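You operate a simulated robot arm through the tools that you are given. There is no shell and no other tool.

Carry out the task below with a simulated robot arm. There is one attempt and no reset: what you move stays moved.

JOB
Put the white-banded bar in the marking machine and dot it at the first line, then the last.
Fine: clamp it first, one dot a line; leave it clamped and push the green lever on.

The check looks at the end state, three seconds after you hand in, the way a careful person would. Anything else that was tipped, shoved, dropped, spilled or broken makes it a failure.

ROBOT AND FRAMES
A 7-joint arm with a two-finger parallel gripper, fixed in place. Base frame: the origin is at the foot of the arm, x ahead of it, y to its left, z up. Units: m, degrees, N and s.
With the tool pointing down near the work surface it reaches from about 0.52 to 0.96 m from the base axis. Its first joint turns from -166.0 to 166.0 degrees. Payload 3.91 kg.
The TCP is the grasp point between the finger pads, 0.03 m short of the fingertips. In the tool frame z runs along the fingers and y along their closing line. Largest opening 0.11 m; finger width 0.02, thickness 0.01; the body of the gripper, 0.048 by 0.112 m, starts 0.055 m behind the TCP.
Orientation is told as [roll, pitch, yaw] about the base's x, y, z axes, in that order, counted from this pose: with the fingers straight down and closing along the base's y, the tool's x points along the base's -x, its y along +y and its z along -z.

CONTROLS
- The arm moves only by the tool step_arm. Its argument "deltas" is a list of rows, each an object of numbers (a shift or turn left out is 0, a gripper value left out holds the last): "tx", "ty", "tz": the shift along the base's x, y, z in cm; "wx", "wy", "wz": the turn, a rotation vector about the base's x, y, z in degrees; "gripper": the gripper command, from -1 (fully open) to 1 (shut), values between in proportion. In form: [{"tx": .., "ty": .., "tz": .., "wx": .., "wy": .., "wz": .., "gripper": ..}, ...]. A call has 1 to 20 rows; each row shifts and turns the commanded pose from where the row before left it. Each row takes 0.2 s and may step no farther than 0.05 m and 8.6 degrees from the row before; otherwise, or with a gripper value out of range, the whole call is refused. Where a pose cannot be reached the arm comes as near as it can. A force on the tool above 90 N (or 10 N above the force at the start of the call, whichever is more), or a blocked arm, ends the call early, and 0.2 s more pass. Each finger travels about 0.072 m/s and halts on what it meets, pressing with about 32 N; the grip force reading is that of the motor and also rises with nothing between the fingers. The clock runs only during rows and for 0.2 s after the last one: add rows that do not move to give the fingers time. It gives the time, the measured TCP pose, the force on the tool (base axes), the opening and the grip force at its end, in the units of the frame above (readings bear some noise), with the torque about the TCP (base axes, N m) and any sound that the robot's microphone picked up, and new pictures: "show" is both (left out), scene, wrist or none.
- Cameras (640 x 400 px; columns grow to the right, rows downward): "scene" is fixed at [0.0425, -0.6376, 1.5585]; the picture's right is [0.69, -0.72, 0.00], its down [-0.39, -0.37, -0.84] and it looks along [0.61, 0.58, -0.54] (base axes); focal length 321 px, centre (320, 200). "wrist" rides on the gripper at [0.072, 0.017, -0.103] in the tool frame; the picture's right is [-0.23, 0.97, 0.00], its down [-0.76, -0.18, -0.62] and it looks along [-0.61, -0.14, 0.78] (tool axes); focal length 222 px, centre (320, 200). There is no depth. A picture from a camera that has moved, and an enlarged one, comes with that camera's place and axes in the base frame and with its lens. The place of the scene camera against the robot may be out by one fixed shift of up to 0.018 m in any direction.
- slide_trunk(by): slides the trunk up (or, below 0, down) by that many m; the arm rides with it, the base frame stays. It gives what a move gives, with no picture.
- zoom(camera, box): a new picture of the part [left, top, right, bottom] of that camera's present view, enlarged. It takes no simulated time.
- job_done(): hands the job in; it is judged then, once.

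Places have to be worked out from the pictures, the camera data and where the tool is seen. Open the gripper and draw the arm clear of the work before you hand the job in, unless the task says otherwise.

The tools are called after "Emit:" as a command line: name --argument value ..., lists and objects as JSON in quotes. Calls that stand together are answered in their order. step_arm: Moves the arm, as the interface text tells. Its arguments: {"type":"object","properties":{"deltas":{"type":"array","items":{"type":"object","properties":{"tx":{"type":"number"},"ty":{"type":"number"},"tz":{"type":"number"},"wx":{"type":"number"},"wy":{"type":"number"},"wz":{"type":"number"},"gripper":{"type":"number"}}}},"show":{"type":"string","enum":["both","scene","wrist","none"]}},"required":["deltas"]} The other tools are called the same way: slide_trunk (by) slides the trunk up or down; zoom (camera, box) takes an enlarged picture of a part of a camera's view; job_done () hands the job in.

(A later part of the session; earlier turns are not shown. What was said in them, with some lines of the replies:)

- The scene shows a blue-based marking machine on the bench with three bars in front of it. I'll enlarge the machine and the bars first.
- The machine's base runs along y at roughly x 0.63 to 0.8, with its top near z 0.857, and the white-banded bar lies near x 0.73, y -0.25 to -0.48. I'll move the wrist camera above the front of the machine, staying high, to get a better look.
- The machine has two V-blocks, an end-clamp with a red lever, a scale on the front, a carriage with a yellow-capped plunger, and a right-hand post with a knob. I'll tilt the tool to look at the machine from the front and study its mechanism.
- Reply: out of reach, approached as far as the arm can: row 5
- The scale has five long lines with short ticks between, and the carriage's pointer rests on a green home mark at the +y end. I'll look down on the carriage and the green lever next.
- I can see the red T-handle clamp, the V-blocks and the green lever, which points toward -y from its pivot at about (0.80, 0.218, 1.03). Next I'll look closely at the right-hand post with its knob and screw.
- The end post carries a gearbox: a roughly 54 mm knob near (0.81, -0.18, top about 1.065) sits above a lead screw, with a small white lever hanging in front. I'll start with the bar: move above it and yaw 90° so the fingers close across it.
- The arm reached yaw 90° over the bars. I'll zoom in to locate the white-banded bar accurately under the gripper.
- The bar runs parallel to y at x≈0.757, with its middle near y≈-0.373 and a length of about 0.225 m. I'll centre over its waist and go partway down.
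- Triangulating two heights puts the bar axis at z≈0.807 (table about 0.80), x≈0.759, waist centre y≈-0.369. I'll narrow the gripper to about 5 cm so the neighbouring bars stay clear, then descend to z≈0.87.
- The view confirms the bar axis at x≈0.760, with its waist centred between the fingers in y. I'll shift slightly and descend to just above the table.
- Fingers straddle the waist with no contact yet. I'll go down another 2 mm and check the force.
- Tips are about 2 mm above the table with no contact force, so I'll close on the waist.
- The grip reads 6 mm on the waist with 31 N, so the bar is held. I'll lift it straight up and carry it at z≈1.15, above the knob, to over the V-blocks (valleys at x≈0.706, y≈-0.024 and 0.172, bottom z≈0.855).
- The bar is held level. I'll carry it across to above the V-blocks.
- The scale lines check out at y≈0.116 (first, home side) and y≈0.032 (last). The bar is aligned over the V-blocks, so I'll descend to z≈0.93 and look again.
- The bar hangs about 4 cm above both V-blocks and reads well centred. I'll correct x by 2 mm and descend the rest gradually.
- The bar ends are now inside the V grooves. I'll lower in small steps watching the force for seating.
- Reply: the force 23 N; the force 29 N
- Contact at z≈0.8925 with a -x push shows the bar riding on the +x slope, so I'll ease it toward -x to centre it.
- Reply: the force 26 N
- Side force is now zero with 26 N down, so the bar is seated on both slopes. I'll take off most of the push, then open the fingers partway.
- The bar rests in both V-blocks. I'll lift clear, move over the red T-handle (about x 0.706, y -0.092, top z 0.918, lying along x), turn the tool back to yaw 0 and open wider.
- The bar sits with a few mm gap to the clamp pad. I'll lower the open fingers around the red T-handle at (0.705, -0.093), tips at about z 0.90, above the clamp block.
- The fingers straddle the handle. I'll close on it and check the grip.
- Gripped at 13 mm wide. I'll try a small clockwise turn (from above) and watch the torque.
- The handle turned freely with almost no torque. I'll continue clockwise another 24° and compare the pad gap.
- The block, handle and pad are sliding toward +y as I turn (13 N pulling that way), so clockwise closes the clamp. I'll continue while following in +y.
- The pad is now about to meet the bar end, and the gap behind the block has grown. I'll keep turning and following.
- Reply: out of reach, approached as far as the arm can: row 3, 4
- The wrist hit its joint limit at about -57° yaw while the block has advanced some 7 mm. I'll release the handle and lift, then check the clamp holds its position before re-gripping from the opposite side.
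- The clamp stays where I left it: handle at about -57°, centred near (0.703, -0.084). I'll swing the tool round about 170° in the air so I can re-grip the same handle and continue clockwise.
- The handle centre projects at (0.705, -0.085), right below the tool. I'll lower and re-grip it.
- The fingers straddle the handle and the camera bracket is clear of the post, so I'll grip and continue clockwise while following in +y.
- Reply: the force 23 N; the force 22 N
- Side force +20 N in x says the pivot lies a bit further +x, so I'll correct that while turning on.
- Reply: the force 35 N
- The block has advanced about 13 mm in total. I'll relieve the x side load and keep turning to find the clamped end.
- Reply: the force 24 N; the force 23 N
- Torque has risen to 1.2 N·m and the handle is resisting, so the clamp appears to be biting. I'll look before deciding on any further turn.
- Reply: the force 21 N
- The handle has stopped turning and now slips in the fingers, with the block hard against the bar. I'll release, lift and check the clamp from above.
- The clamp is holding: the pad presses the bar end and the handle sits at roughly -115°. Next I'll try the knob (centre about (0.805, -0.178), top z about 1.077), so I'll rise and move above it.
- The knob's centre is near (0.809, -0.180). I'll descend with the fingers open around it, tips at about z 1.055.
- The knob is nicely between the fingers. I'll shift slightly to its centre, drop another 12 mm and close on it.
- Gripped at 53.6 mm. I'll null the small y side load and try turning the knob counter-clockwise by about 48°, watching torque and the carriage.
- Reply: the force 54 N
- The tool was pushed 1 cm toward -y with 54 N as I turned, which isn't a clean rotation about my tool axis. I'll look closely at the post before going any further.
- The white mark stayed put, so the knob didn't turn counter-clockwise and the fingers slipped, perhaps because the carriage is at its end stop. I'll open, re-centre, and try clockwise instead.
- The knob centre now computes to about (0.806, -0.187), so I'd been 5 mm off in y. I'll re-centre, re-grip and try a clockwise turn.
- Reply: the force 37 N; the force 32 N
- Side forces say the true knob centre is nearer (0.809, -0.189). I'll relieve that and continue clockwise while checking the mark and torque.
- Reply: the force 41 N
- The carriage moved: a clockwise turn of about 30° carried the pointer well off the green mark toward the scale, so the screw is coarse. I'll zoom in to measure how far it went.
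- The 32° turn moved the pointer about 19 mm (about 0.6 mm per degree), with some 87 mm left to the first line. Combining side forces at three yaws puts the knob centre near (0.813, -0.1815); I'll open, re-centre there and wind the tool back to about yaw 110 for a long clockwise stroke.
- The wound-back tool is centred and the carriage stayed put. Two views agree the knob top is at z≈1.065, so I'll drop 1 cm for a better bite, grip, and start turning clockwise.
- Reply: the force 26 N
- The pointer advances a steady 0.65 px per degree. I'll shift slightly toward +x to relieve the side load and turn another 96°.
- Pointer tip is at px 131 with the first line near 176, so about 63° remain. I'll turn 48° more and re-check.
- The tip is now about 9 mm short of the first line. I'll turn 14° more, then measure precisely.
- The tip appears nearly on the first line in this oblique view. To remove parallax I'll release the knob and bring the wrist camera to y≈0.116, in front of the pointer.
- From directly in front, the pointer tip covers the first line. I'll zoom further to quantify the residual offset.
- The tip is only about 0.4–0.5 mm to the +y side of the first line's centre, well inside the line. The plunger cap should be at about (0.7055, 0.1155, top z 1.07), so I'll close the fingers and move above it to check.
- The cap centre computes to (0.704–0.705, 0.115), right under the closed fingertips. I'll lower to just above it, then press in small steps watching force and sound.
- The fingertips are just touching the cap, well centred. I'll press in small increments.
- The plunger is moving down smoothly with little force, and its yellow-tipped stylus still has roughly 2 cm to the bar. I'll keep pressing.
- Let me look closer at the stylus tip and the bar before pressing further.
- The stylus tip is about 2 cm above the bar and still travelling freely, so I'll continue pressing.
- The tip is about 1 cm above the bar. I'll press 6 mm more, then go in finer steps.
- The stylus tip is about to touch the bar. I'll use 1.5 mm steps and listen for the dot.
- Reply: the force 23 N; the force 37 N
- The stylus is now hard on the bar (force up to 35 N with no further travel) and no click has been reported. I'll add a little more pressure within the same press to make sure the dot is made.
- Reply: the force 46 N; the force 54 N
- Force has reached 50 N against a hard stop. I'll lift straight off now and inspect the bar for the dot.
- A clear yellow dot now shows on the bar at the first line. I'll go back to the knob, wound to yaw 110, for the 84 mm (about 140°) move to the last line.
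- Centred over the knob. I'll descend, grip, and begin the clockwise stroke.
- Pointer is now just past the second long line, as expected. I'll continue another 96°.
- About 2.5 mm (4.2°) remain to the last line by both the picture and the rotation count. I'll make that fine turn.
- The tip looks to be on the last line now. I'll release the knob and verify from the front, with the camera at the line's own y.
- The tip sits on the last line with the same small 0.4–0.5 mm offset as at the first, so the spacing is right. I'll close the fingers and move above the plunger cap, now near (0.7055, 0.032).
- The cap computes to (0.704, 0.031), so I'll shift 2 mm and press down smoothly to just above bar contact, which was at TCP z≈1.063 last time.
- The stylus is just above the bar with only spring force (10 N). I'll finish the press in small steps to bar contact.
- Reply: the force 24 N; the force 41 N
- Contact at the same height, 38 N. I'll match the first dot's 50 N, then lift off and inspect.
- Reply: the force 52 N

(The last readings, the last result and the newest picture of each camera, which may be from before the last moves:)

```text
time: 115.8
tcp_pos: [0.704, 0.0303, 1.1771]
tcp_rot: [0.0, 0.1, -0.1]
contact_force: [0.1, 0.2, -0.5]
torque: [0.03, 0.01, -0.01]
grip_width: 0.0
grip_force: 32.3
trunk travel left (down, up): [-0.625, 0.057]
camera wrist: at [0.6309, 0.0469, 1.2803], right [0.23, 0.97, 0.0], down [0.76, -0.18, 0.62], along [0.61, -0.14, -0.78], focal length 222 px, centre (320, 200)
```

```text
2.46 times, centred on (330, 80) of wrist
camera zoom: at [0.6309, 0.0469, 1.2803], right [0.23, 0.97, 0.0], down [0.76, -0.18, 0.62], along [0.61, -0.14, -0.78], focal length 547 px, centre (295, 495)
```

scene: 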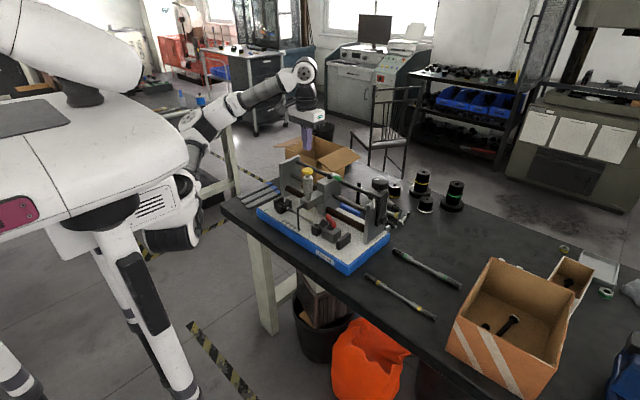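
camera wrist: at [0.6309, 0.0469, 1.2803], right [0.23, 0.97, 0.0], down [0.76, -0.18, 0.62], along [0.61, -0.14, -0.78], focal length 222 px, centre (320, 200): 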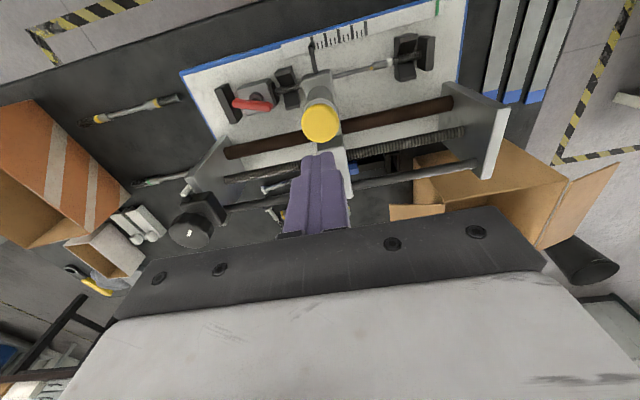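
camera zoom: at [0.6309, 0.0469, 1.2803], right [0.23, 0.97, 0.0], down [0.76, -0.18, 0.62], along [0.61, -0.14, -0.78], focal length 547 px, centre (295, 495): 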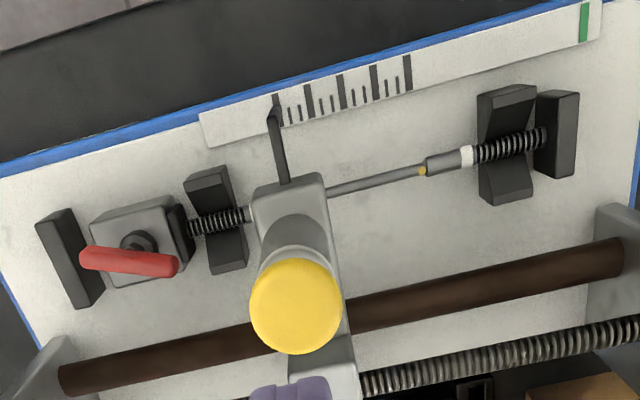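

Both dots are on the bar, one per line, and the bar is still clamped. Now I'll look at the green lever on the carriage top from above.

Emit:
step_arm --deltas '[{"tz": 2.5}, {"tx": 3, "ty": -0.5}, {"tx": 3, "ty": -0.5}, {"tx": 3, "ty": -0.5}, {}]' --show "both"

Emit:
zoom --camera "wrist" --box '[260, 80, 400, 200]'

Emit:
zoom --camera "scene" --box '[310, 160, 360, 200]'

```text
time: 117.0
tcp_pos: [0.7951, 0.0161, 1.2023]
tcp_rot: [0.0, 0.0, 0.0]
contact_force: [0.2, 0.3, -0.7]
torque: [0.0, 0.01, 0.01]
grip_width: 0.0
grip_force: 31.7
trunk travel left (down, up): [-0.625, 0.057]
camera wrist: at [0.7217, 0.0319, 1.3049], right [0.23, 0.97, 0.0], down [0.76, -0.18, 0.62], along [0.61, -0.14, -0.78], focal length 222 px, centre (320, 200)
```

scene: 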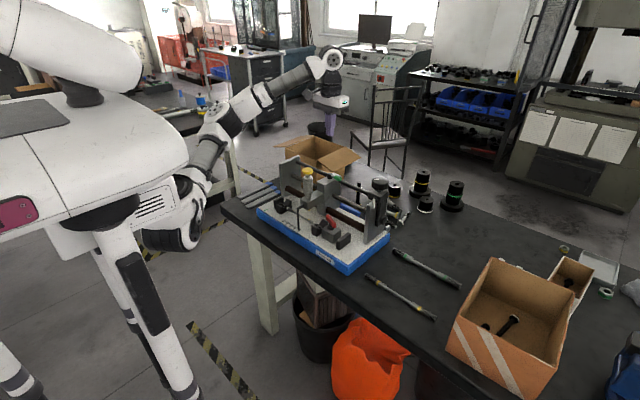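
wrist: 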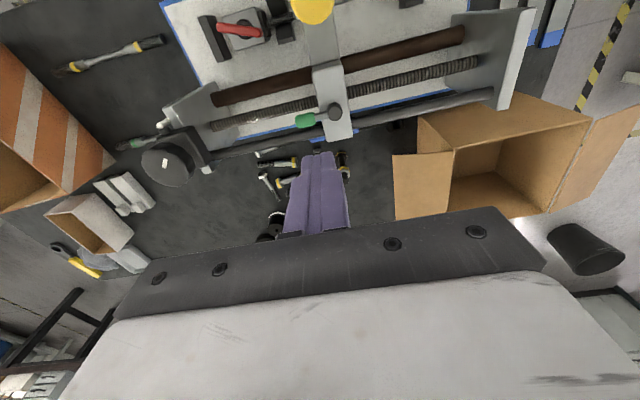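

```text
3.33 times, centred on (330, 140) of wrist
camera zoom: at [0.7217, 0.0319, 1.3049], right [0.23, 0.97, 0.0], down [0.76, -0.18, 0.62], along [0.61, -0.14, -0.78], focal length 740 px, centre (287, 400)
```

zoom: 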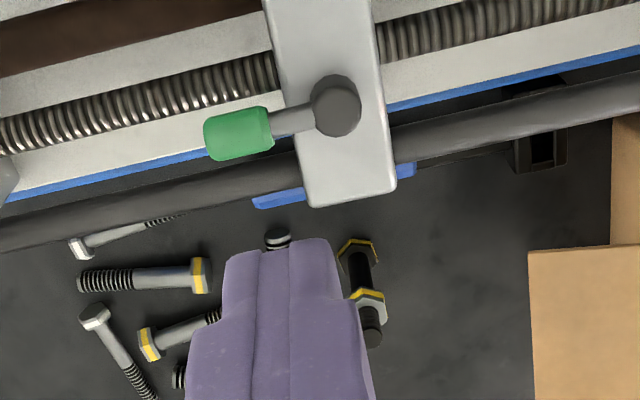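

```text
10.00 times, centred on (335, 180) of scene
camera zoom: at [0.0425, -0.6376, 1.5585], right [0.69, -0.72, 0.0], down [-0.39, -0.37, -0.84], along [0.61, 0.58, -0.54], focal length 3208 px, centre (170, 400)
```

zoom: 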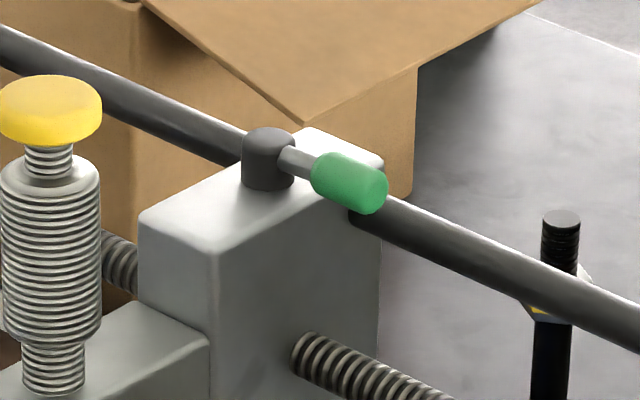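

The lever's pivot is at about (0.806, 0.031) with the green grip reaching to (0.809, -0.019) along -y at z≈1.03. I'll bring the closed fingertips down on its -x side, clear of the carriage, ready to push it away.

Emit:
step_arm --deltas '[{"tx": -2.0, "ty": -2.8}, {"tz": -4}, {"tz": -4}, {"tz": -4}, {"tz": -3}, {}]' --show "both"

Emit:
zoom --camera "scene" --box '[305, 140, 375, 200]'

Emit:
zoom --camera "wrist" --box '[240, 80, 440, 240]'

```text
time: 118.4
tcp_pos: [0.7736, -0.0127, 1.0524]
tcp_rot: [0.0, -0.1, -0.1]
contact_force: [0.0, -0.4, -0.3]
torque: [0.02, -0.01, 0.02]
grip_width: 0.0
grip_force: 32.0
trunk travel left (down, up): [-0.625, 0.057]
camera wrist: at [0.7007, 0.003, 1.1548], right [0.23, 0.97, 0.0], down [0.76, -0.18, 0.62], along [0.61, -0.14, -0.78], focal length 222 px, centre (320, 200)
```

scene: 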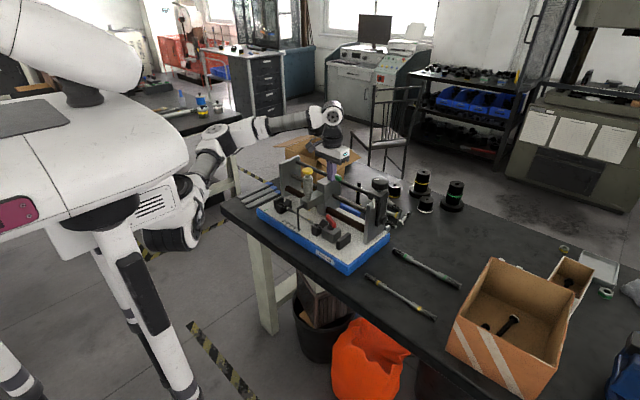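
wrist: 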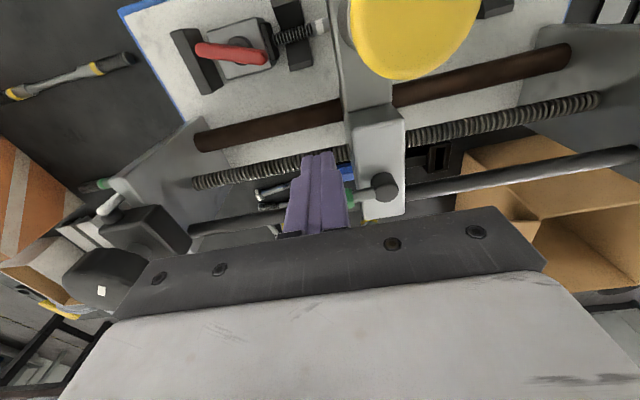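

```text
6.67 times, centred on (340, 170) of scene
camera zoom: at [0.0425, -0.6376, 1.5585], right [0.69, -0.72, 0.0], down [-0.39, -0.37, -0.84], along [0.61, 0.58, -0.54], focal length 2139 px, centre (187, 400)
```

zoom: 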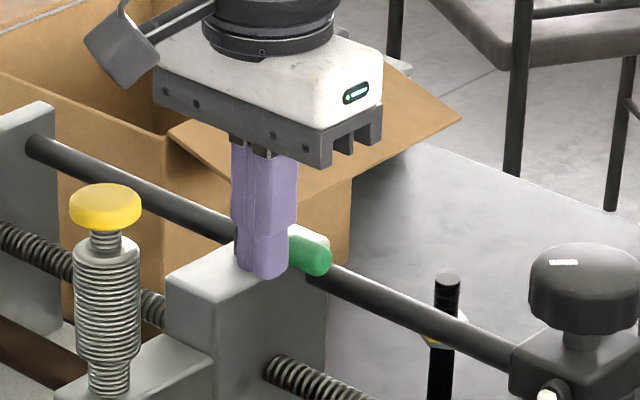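

```text
2.50 times, centred on (340, 160) of wrist
camera zoom: at [0.7007, 0.003, 1.1548], right [0.23, 0.97, 0.0], down [0.76, -0.18, 0.62], along [0.61, -0.14, -0.78], focal length 555 px, centre (270, 300)
```

zoom: 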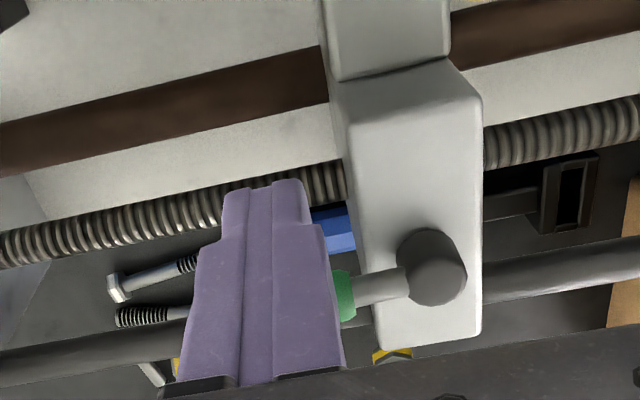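

Cross-checking views, the lever sits lower than I thought (axis z≈1.005), so my tips at 1.022 are above it. I'll lower 2.3 cm in front of it, then nudge toward +x and watch the force.

Emit:
step_arm --deltas '[{"tz": -1.2}, {"tz": -1.1}, {}]' --show "none"

Emit:
zoom --camera "scene" --box '[315, 160, 355, 195]'

```text
time: 119.2
tcp_pos: [0.775, -0.0121, 1.0301]
tcp_rot: [0.0, 0.1, 0.0]
contact_force: [0.4, -0.3, 0.2]
torque: [-0.01, 0.0, -0.02]
grip_width: 0.0
grip_force: 33.2
trunk travel left (down, up): [-0.625, 0.057]
```

```text
11.43 times, centred on (335, 178) of scene
camera zoom: at [0.0425, -0.6376, 1.5585], right [0.69, -0.72, 0.0], down [-0.39, -0.37, -0.84], along [0.61, 0.58, -0.54], focal length 3666 px, centre (149, 457)
```

zoom: 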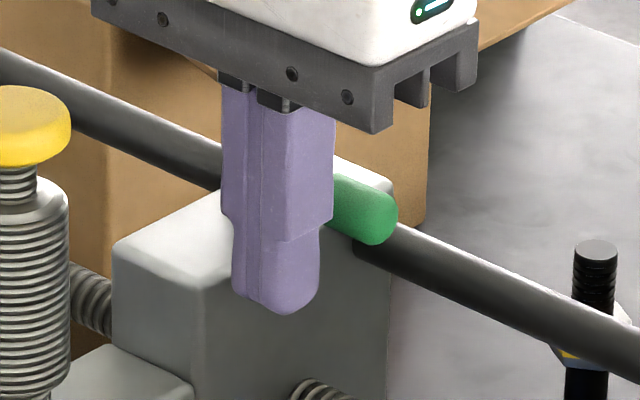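

Tips now overlap the lever's height. I'll nudge toward +x gently.

Emit:
step_arm --deltas '[{"tx": 0.6}, {"tx": 0.6}, {"tx": 0.4}, {}]' --show "none"

Emit:
step_arm --deltas '[{"tx": 0.3}, {"tx": 0.3}, {}]' --show "wrist"

Emit:
zoom --camera "scene" --box '[315, 160, 355, 195]'

```text
time: 120.2
tcp_pos: [0.7917, -0.0114, 1.0296]
tcp_rot: [0.0, 0.0, 0.0]
contact_force: [0.4, -0.3, 0.2]
torque: [0.01, 0.03, -0.01]
grip_width: 0.0
grip_force: 31.6
trunk travel left (down, up): [-0.625, 0.057]
```

```text
time: 121.0
tcp_pos: [0.7958, -0.0117, 1.0296]
tcp_rot: [-0.1, -0.1, 0.0]
contact_force: [-1.2, -0.7, -0.6]
torque: [0.0, -0.04, 0.0]
grip_width: 0.0
grip_force: 31.9
trunk travel left (down, up): [-0.625, 0.057]
camera wrist: at [0.7233, 0.0038, 1.1326], right [0.23, 0.97, 0.0], down [0.76, -0.18, 0.62], along [0.61, -0.14, -0.78], focal length 222 px, centre (320, 200)
```

wrist: 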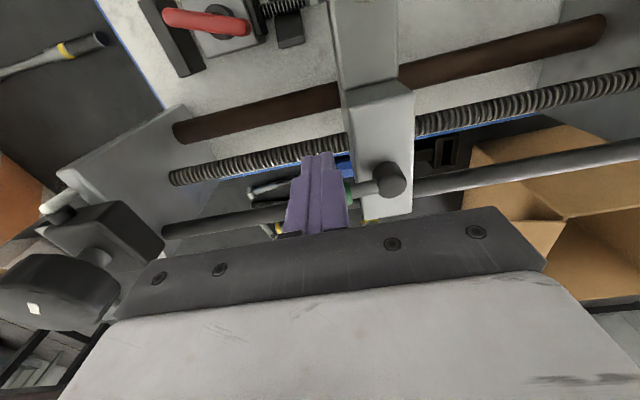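

```text
11.43 times, centred on (335, 178) of scene
camera zoom: at [0.0425, -0.6376, 1.5585], right [0.69, -0.72, 0.0], down [-0.39, -0.37, -0.84], along [0.61, 0.58, -0.54], focal length 3666 px, centre (149, 457)
```

zoom: 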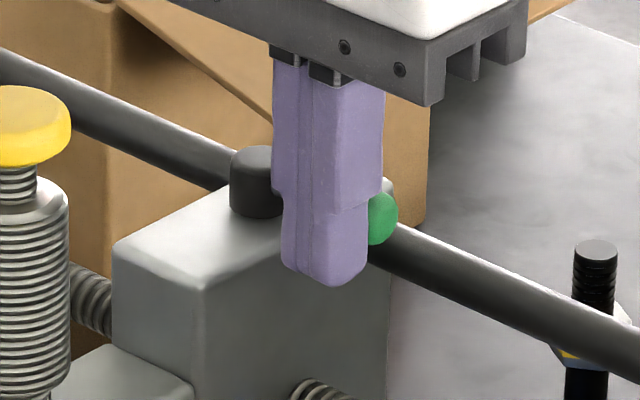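

Emit:
step_arm --deltas '[{"tx": 0.3}, {"tx": 0.3}, {}]' --show "none"

Emit:
step_arm --deltas '[{"tx": 0.3}, {}]' --show "none"

Emit:
zoom --camera "scene" --box '[315, 160, 355, 195]'

```text
time: 121.8
tcp_pos: [0.8016, -0.0123, 1.0295]
tcp_rot: [0.0, 0.0, 0.0]
contact_force: [-1.3, -1.2, 0.1]
torque: [-0.01, 0.02, -0.03]
grip_width: 0.0
grip_force: 31.8
trunk travel left (down, up): [-0.625, 0.057]
```

```text
time: 122.4
tcp_pos: [0.805, -0.0118, 1.03]
tcp_rot: [0.0, 0.1, 0.0]
contact_force: [-1.9, -2.6, 0.6]
torque: [-0.05, 0.02, -0.02]
grip_width: 0.0
grip_force: 31.9
trunk travel left (down, up): [-0.625, 0.057]
```

```text
11.43 times, centred on (335, 178) of scene
camera zoom: at [0.0425, -0.6376, 1.5585], right [0.69, -0.72, 0.0], down [-0.39, -0.37, -0.84], along [0.61, 0.58, -0.54], focal length 3666 px, centre (149, 457)
```

zoom: 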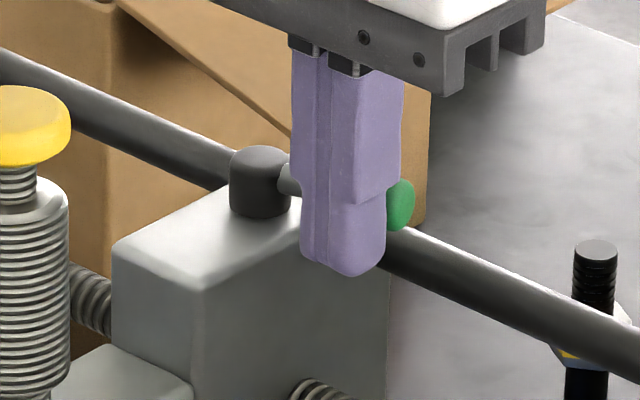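

The lever is swinging easily toward +x with only a few newtons. I'll raise the tips 6 mm for clearance over the rod and follow the lever's arc.

Emit:
step_arm --deltas '[{"tz": 0.6}, {"tx": 0.6, "ty": -0.1}, {"tx": 0.6, "ty": -0.15}, {}]' --show "none"

Emit:
zoom --camera "scene" --box '[315, 160, 355, 195]'

```text
time: 123.4
tcp_pos: [0.8178, -0.014, 1.0356]
tcp_rot: [0.0, 0.0, 0.1]
contact_force: [-1.4, 0.3, 0.5]
torque: [0.01, 0.01, 0.0]
grip_width: 0.0
grip_force: 32.3
trunk travel left (down, up): [-0.625, 0.057]
```

```text
11.43 times, centred on (335, 178) of scene
camera zoom: at [0.0425, -0.6376, 1.5585], right [0.69, -0.72, 0.0], down [-0.39, -0.37, -0.84], along [0.61, 0.58, -0.54], focal length 3666 px, centre (149, 457)
```

zoom: 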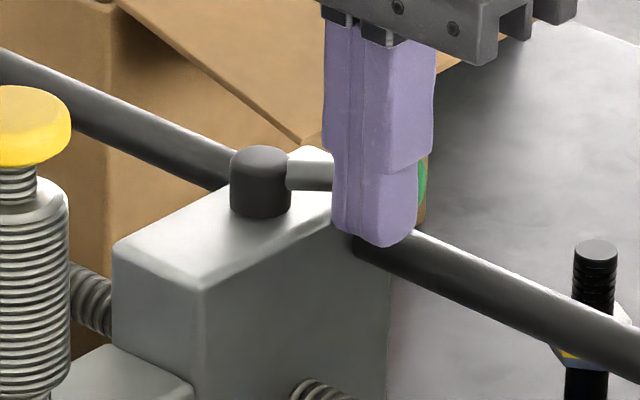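

Emit:
step_arm --deltas '[{"tx": 0.55, "ty": 0.1}, {"tx": 0.55, "ty": 0.15}, {}]' --show "none"

Emit:
step_arm --deltas '[{"tx": 0.5, "ty": 0.25}, {"tx": 0.5, "ty": 0.3}, {}]' --show "both"

Emit:
zoom --camera "scene" --box '[315, 160, 355, 195]'

Emit:
zoom --camera "wrist" --box '[260, 100, 440, 240]'

```text
time: 124.2
tcp_pos: [0.8282, -0.0114, 1.0365]
tcp_rot: [0.0, 0.1, 0.0]
contact_force: [-1.4, 0.2, -0.4]
torque: [0.03, 0.07, 0.01]
grip_width: 0.0
grip_force: 32.3
trunk travel left (down, up): [-0.625, 0.057]
```

```text
time: 125.0
tcp_pos: [0.8391, -0.0068, 1.0367]
tcp_rot: [0.1, 0.0, -0.1]
contact_force: [-3.8, -2.7, 0.7]
torque: [-0.05, 0.08, -0.01]
grip_width: 0.0
grip_force: 32.1
trunk travel left (down, up): [-0.625, 0.057]
camera wrist: at [0.7653, 0.0093, 1.1387], right [0.23, 0.97, 0.0], down [0.76, -0.18, 0.62], along [0.61, -0.14, -0.78], focal length 222 px, centre (320, 200)
```

scene: 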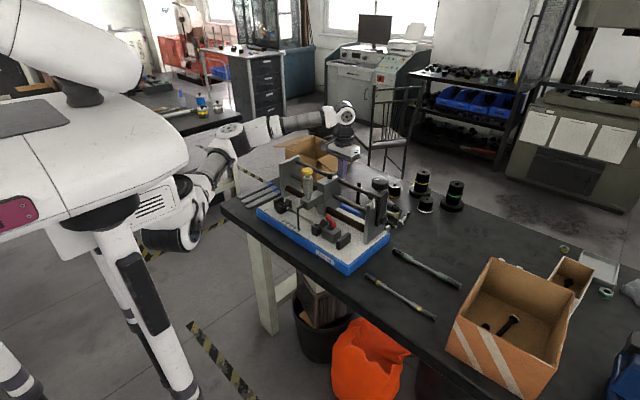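
wrist: 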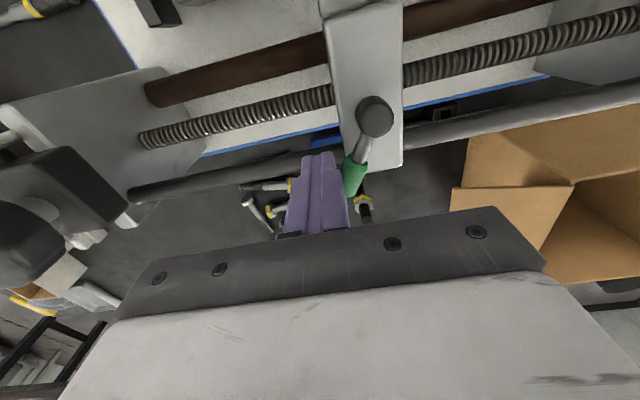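

```text
11.43 times, centred on (335, 178) of scene
camera zoom: at [0.0425, -0.6376, 1.5585], right [0.69, -0.72, 0.0], down [-0.39, -0.37, -0.84], along [0.61, 0.58, -0.54], focal length 3666 px, centre (149, 457)
```

zoom: 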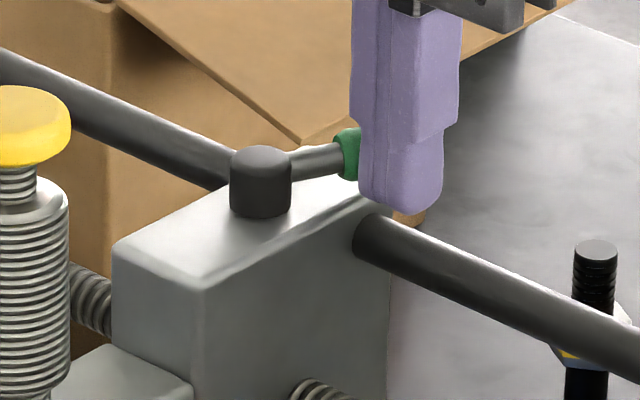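

```text
2.86 times, centred on (350, 170) of wrist
camera zoom: at [0.7653, 0.0093, 1.1387], right [0.23, 0.97, 0.0], down [0.76, -0.18, 0.62], along [0.61, -0.14, -0.78], focal length 635 px, centre (234, 286)
```

zoom: 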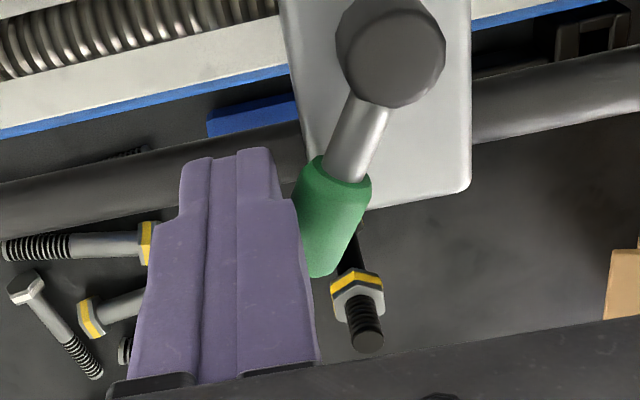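

The lever has swung about 55–60° and still moves freely with about 4 N. I'll keep following the arc until it reaches its stop.

Emit:
step_arm --deltas '[{"tx": 0.4, "ty": 0.4}, {"tx": 0.4, "ty": 0.4}, {}]' --show "none"

Emit:
step_arm --deltas '[{"tx": 0.3, "ty": 0.45}, {"tx": 0.3, "ty": 0.5}, {}]' --show "wrist"

Emit:
zoom --camera "scene" --box '[315, 160, 355, 195]'

Emit:
zoom --camera "wrist" --box '[260, 100, 440, 240]'

```text
time: 125.8
tcp_pos: [0.8418, -0.0052, 1.0368]
tcp_rot: [-0.3, 0.7, -0.7]
contact_force: [-55.8, -28.4, -14.6]
torque: [-0.75, 1.42, 0.26]
grip_width: 0.0
grip_force: 31.5
trunk travel left (down, up): [-0.625, 0.057]
```

```text
time: 126.3
tcp_pos: [0.8414, -0.006, 1.0371]
tcp_rot: [-1.1, 1.4, -1.8]
contact_force: [-21.1, -18.8, 6.1]
torque: [-0.41, 0.45, -0.01]
grip_width: 0.0
grip_force: 32.5
trunk travel left (down, up): [-0.625, 0.057]
stopped in row 2: the force on the tool passed its limit at 94 N (the readings are from after the stop); the commanded pose is now the measured one
camera wrist: at [0.7706, 0.0143, 1.1409], right [0.26, 0.97, -0.02], down [0.77, -0.19, 0.61], along [0.58, -0.17, -0.79], focal length 222 px, centre (320, 200)
```

wrist: 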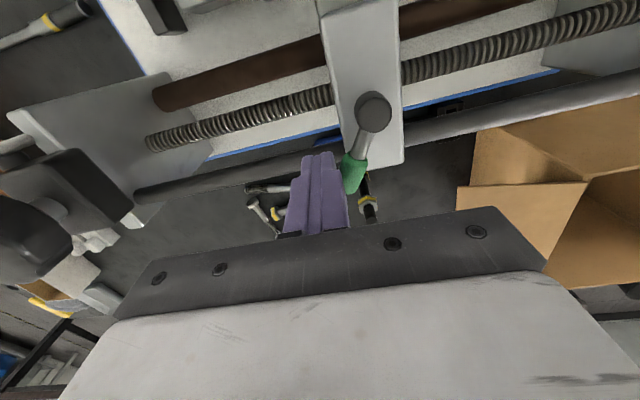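

```text
11.43 times, centred on (335, 178) of scene
camera zoom: at [0.0425, -0.6376, 1.5585], right [0.69, -0.72, 0.0], down [-0.39, -0.37, -0.84], along [0.61, 0.58, -0.54], focal length 3666 px, centre (149, 457)
```

zoom: 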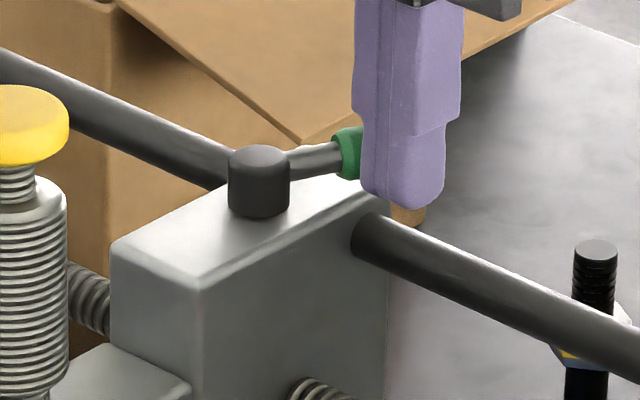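

```text
2.86 times, centred on (350, 170) of wrist
camera zoom: at [0.7706, 0.0143, 1.1409], right [0.26, 0.97, -0.02], down [0.77, -0.19, 0.61], along [0.58, -0.17, -0.79], focal length 635 px, centre (234, 286)
```

zoom: 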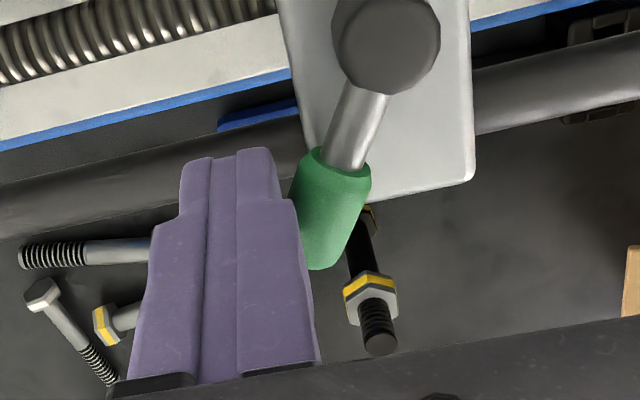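

The lever met its firm stop at roughly 57°, so it is fully pushed on. I'll back straight off it, lift clear and check everything.

Emit:
step_arm --deltas '[{"tx": -0.6, "ty": -0.6}, {"tx": -1.0, "ty": -1.0}, {"tz": 3}, {"tz": 4}, {"tz": 4}, {"tz": 4}, {}]' --show "both"

Emit:
zoom --camera "scene" --box '[315, 160, 355, 195]'

Emit:
zoom --camera "scene" --box '[250, 150, 400, 280]'

Emit:
zoom --camera "wrist" --box '[180, 0, 520, 200]'

```text
time: 127.9
tcp_pos: [0.8287, -0.0186, 1.1836]
tcp_rot: [-0.6, 1.3, -1.3]
contact_force: [0.0, -0.8, 0.5]
torque: [0.01, 0.0, 0.01]
grip_width: 0.0
grip_force: 32.2
trunk travel left (down, up): [-0.625, 0.057]
camera wrist: at [0.758, 0.0011, 1.2877], right [0.25, 0.97, -0.02], down [0.77, -0.19, 0.61], along [0.59, -0.16, -0.79], focal length 222 px, centre (320, 200)
```

scene: 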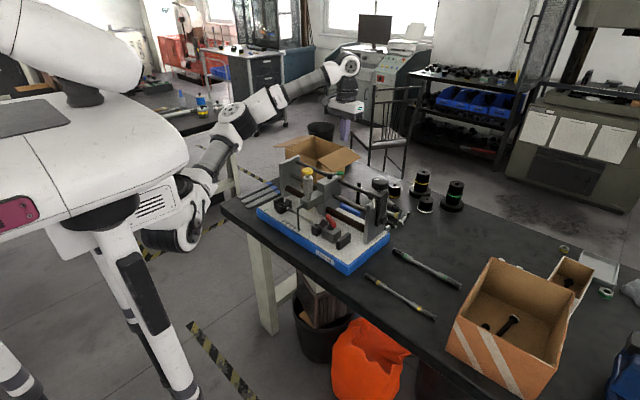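
wrist: 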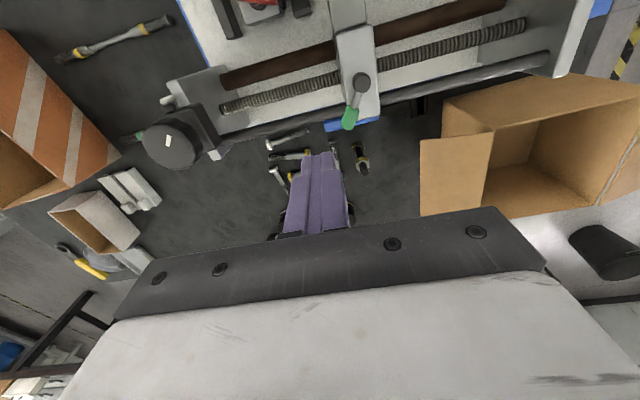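

```text
11.43 times, centred on (335, 178) of scene
camera zoom: at [0.0425, -0.6376, 1.5585], right [0.69, -0.72, 0.0], down [-0.39, -0.37, -0.84], along [0.61, 0.58, -0.54], focal length 3666 px, centre (149, 457)
```

zoom: 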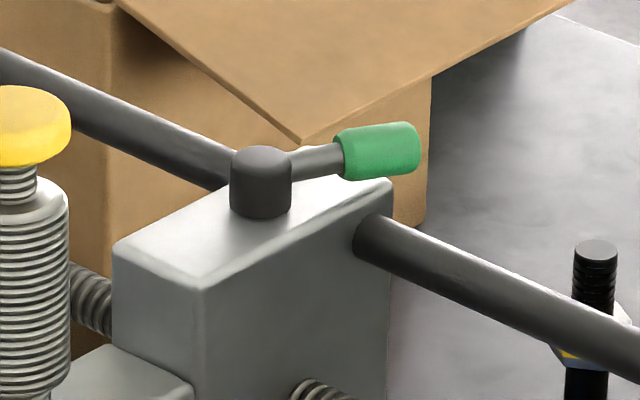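

```text
3.08 times, centred on (325, 215) of scene
camera zoom: at [0.0425, -0.6376, 1.5585], right [0.69, -0.72, 0.0], down [-0.39, -0.37, -0.84], along [0.61, 0.58, -0.54], focal length 987 px, centre (305, 154)
```

zoom: 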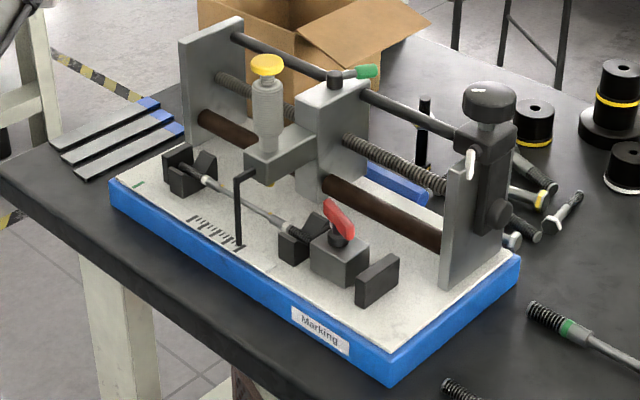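

```text
1.88 times, centred on (350, 100) of wrist
camera zoom: at [0.758, 0.0011, 1.2877], right [0.25, 0.97, -0.02], down [0.77, -0.19, 0.61], along [0.59, -0.16, -0.79], focal length 418 px, centre (264, 388)
```

zoom: 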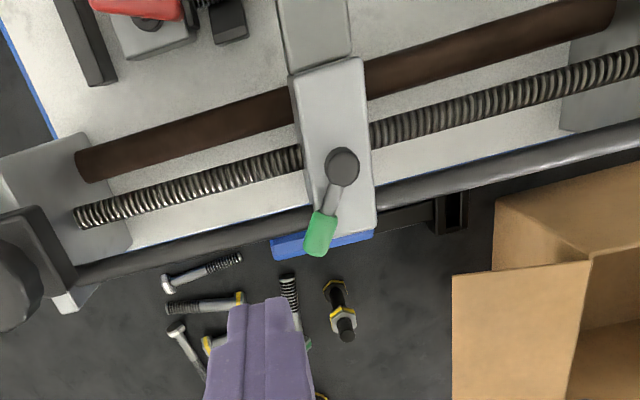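

The green lever is now swung over to its stop and the carriage hasn't shifted. I'll check the clamp, bar and dots closely once more.

Emit:
zoom --camera "scene" --box '[285, 195, 345, 245]'

Emit:
zoom --camera "scene" --box '[280, 190, 310, 215]'

Emit:
zoom --camera "scene" --box '[300, 205, 330, 230]'

```text
8.00 times, centred on (315, 220) of scene
camera zoom: at [0.0425, -0.6376, 1.5585], right [0.69, -0.72, 0.0], down [-0.39, -0.37, -0.84], along [0.61, 0.58, -0.54], focal length 2566 px, centre (360, 40)
```

zoom: 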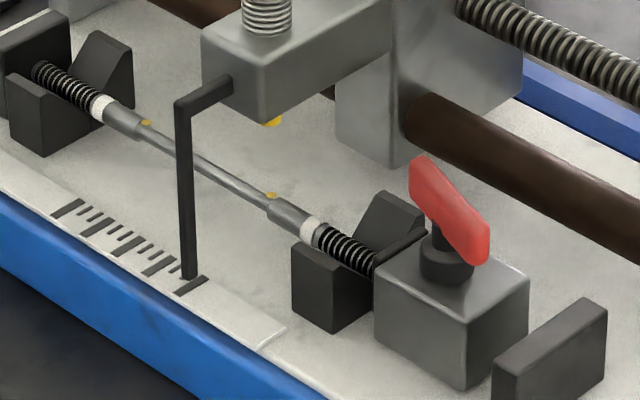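

```text
16.00 times, centred on (295, 202) of scene
camera zoom: at [0.0425, -0.6376, 1.5585], right [0.69, -0.72, 0.0], down [-0.39, -0.37, -0.84], along [0.61, 0.58, -0.54], focal length 5133 px, centre (720, 160)
```

zoom: 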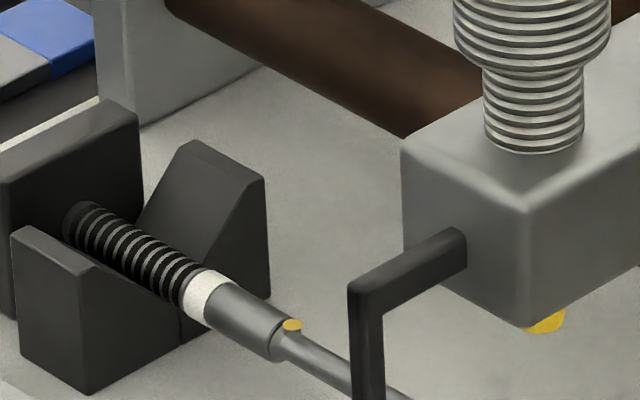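

```text
16.00 times, centred on (315, 218) of scene
camera zoom: at [0.0425, -0.6376, 1.5585], right [0.69, -0.72, 0.0], down [-0.39, -0.37, -0.84], along [0.61, 0.58, -0.54], focal length 5133 px, centre (400, -80)
```

zoom: 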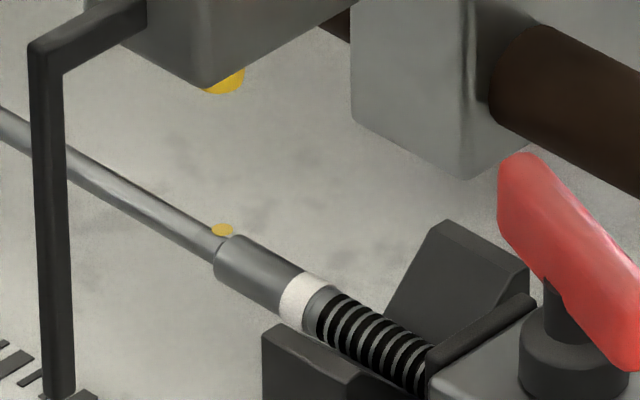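

Both dots are in place, the bar end is still pressed between pad and stop, and the green lever is on. I'll raise the arm, open the gripper and withdraw toward the start pose.

Emit:
step_arm --deltas '[{"tz": 4}, {"tz": 4}, {"tz": 3}, {"tx": -4.5, "gripper": 0}, {"tx": -4.5, "gripper": -1}, {"tx": -4.5}, {"tx": -4.5, "ty": -1}, {"tx": -4.5, "ty": -1}, {"tx": -4.5, "ty": -2}, {"tx": -4.5, "ty": -2}, {"tx": -3, "ty": -2}, {}]' --show "both"

Emit:
zoom --camera "scene" --box '[240, 140, 480, 330]'

```text
time: 130.5
tcp_pos: [0.4824, -0.0965, 1.2676]
tcp_rot: [-0.8, 1.3, -1.3]
contact_force: [-0.5, -0.3, 0.2]
torque: [0.01, 0.01, 0.05]
grip_width: 0.11
grip_force: 0.1
out of reach, approached as far as the arm can: row 3
trunk travel left (down, up): [-0.625, 0.057]
camera wrist: at [0.4123, -0.0782, 1.3718], right [0.25, 0.97, -0.02], down [0.77, -0.19, 0.61], along [0.59, -0.17, -0.79], focal length 222 px, centre (320, 200)
```

scene: 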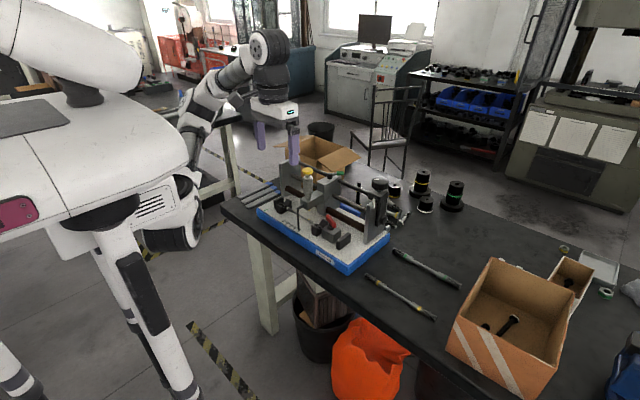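
wrist: 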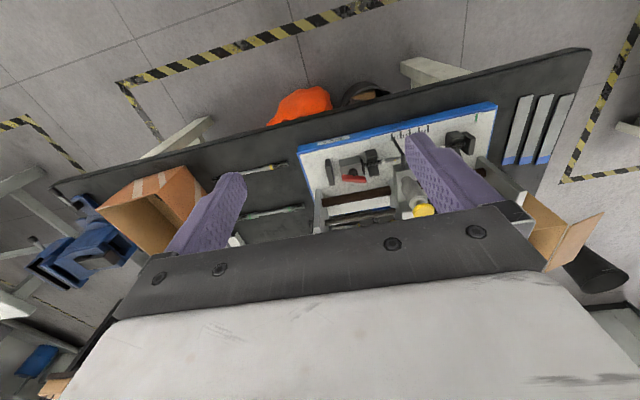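

```text
2.11 times, centred on (360, 235) of scene
camera zoom: at [0.0425, -0.6376, 1.5585], right [0.69, -0.72, 0.0], down [-0.39, -0.37, -0.84], along [0.61, 0.58, -0.54], focal length 675 px, centre (236, 126)
```

zoom: 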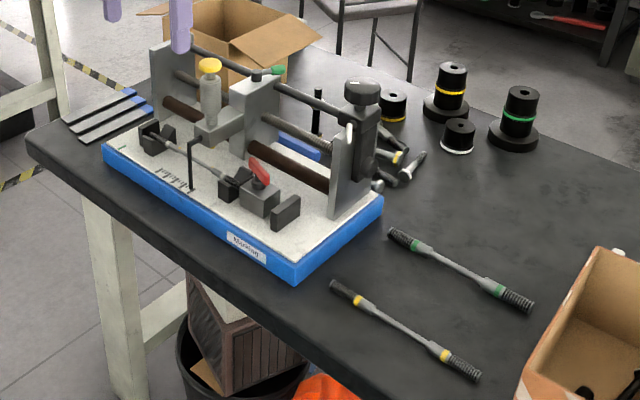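

The arm is clear with the gripper open. The white-banded bar is clamped with one dot at the first line and one at the last, the green lever is on, and nothing else has been disturbed. I'm handing in.

Emit:
job_done

```text
The job is handed in.
```

The job is done and handed in, but I haven't had the check's result back.

- **Bar:** The white-banded bar is in the V-blocks, clamped against the end stop with the red T-handle before marking and left clamped.
- **Dots:** There is one yellow dot at the first line, then one at the last. I took the first line to be the one nearest the green home mark. The pointer was about 0.5 mm off centre at both lines, well inside the line width.
- **Green lever:** I pushed it over until it met its stop, about 57°. The push briefly peaked at 94 N when it hit the stop; the carriage did not shift.
- **Finish:** The gripper is open and the arm is clear. The other bars and the rest of the bench look undisturbed in the final pictures.

While finding out how the carriage moves, I first tried the knob the wrong way; the fingers slipped on it and nothing moved.
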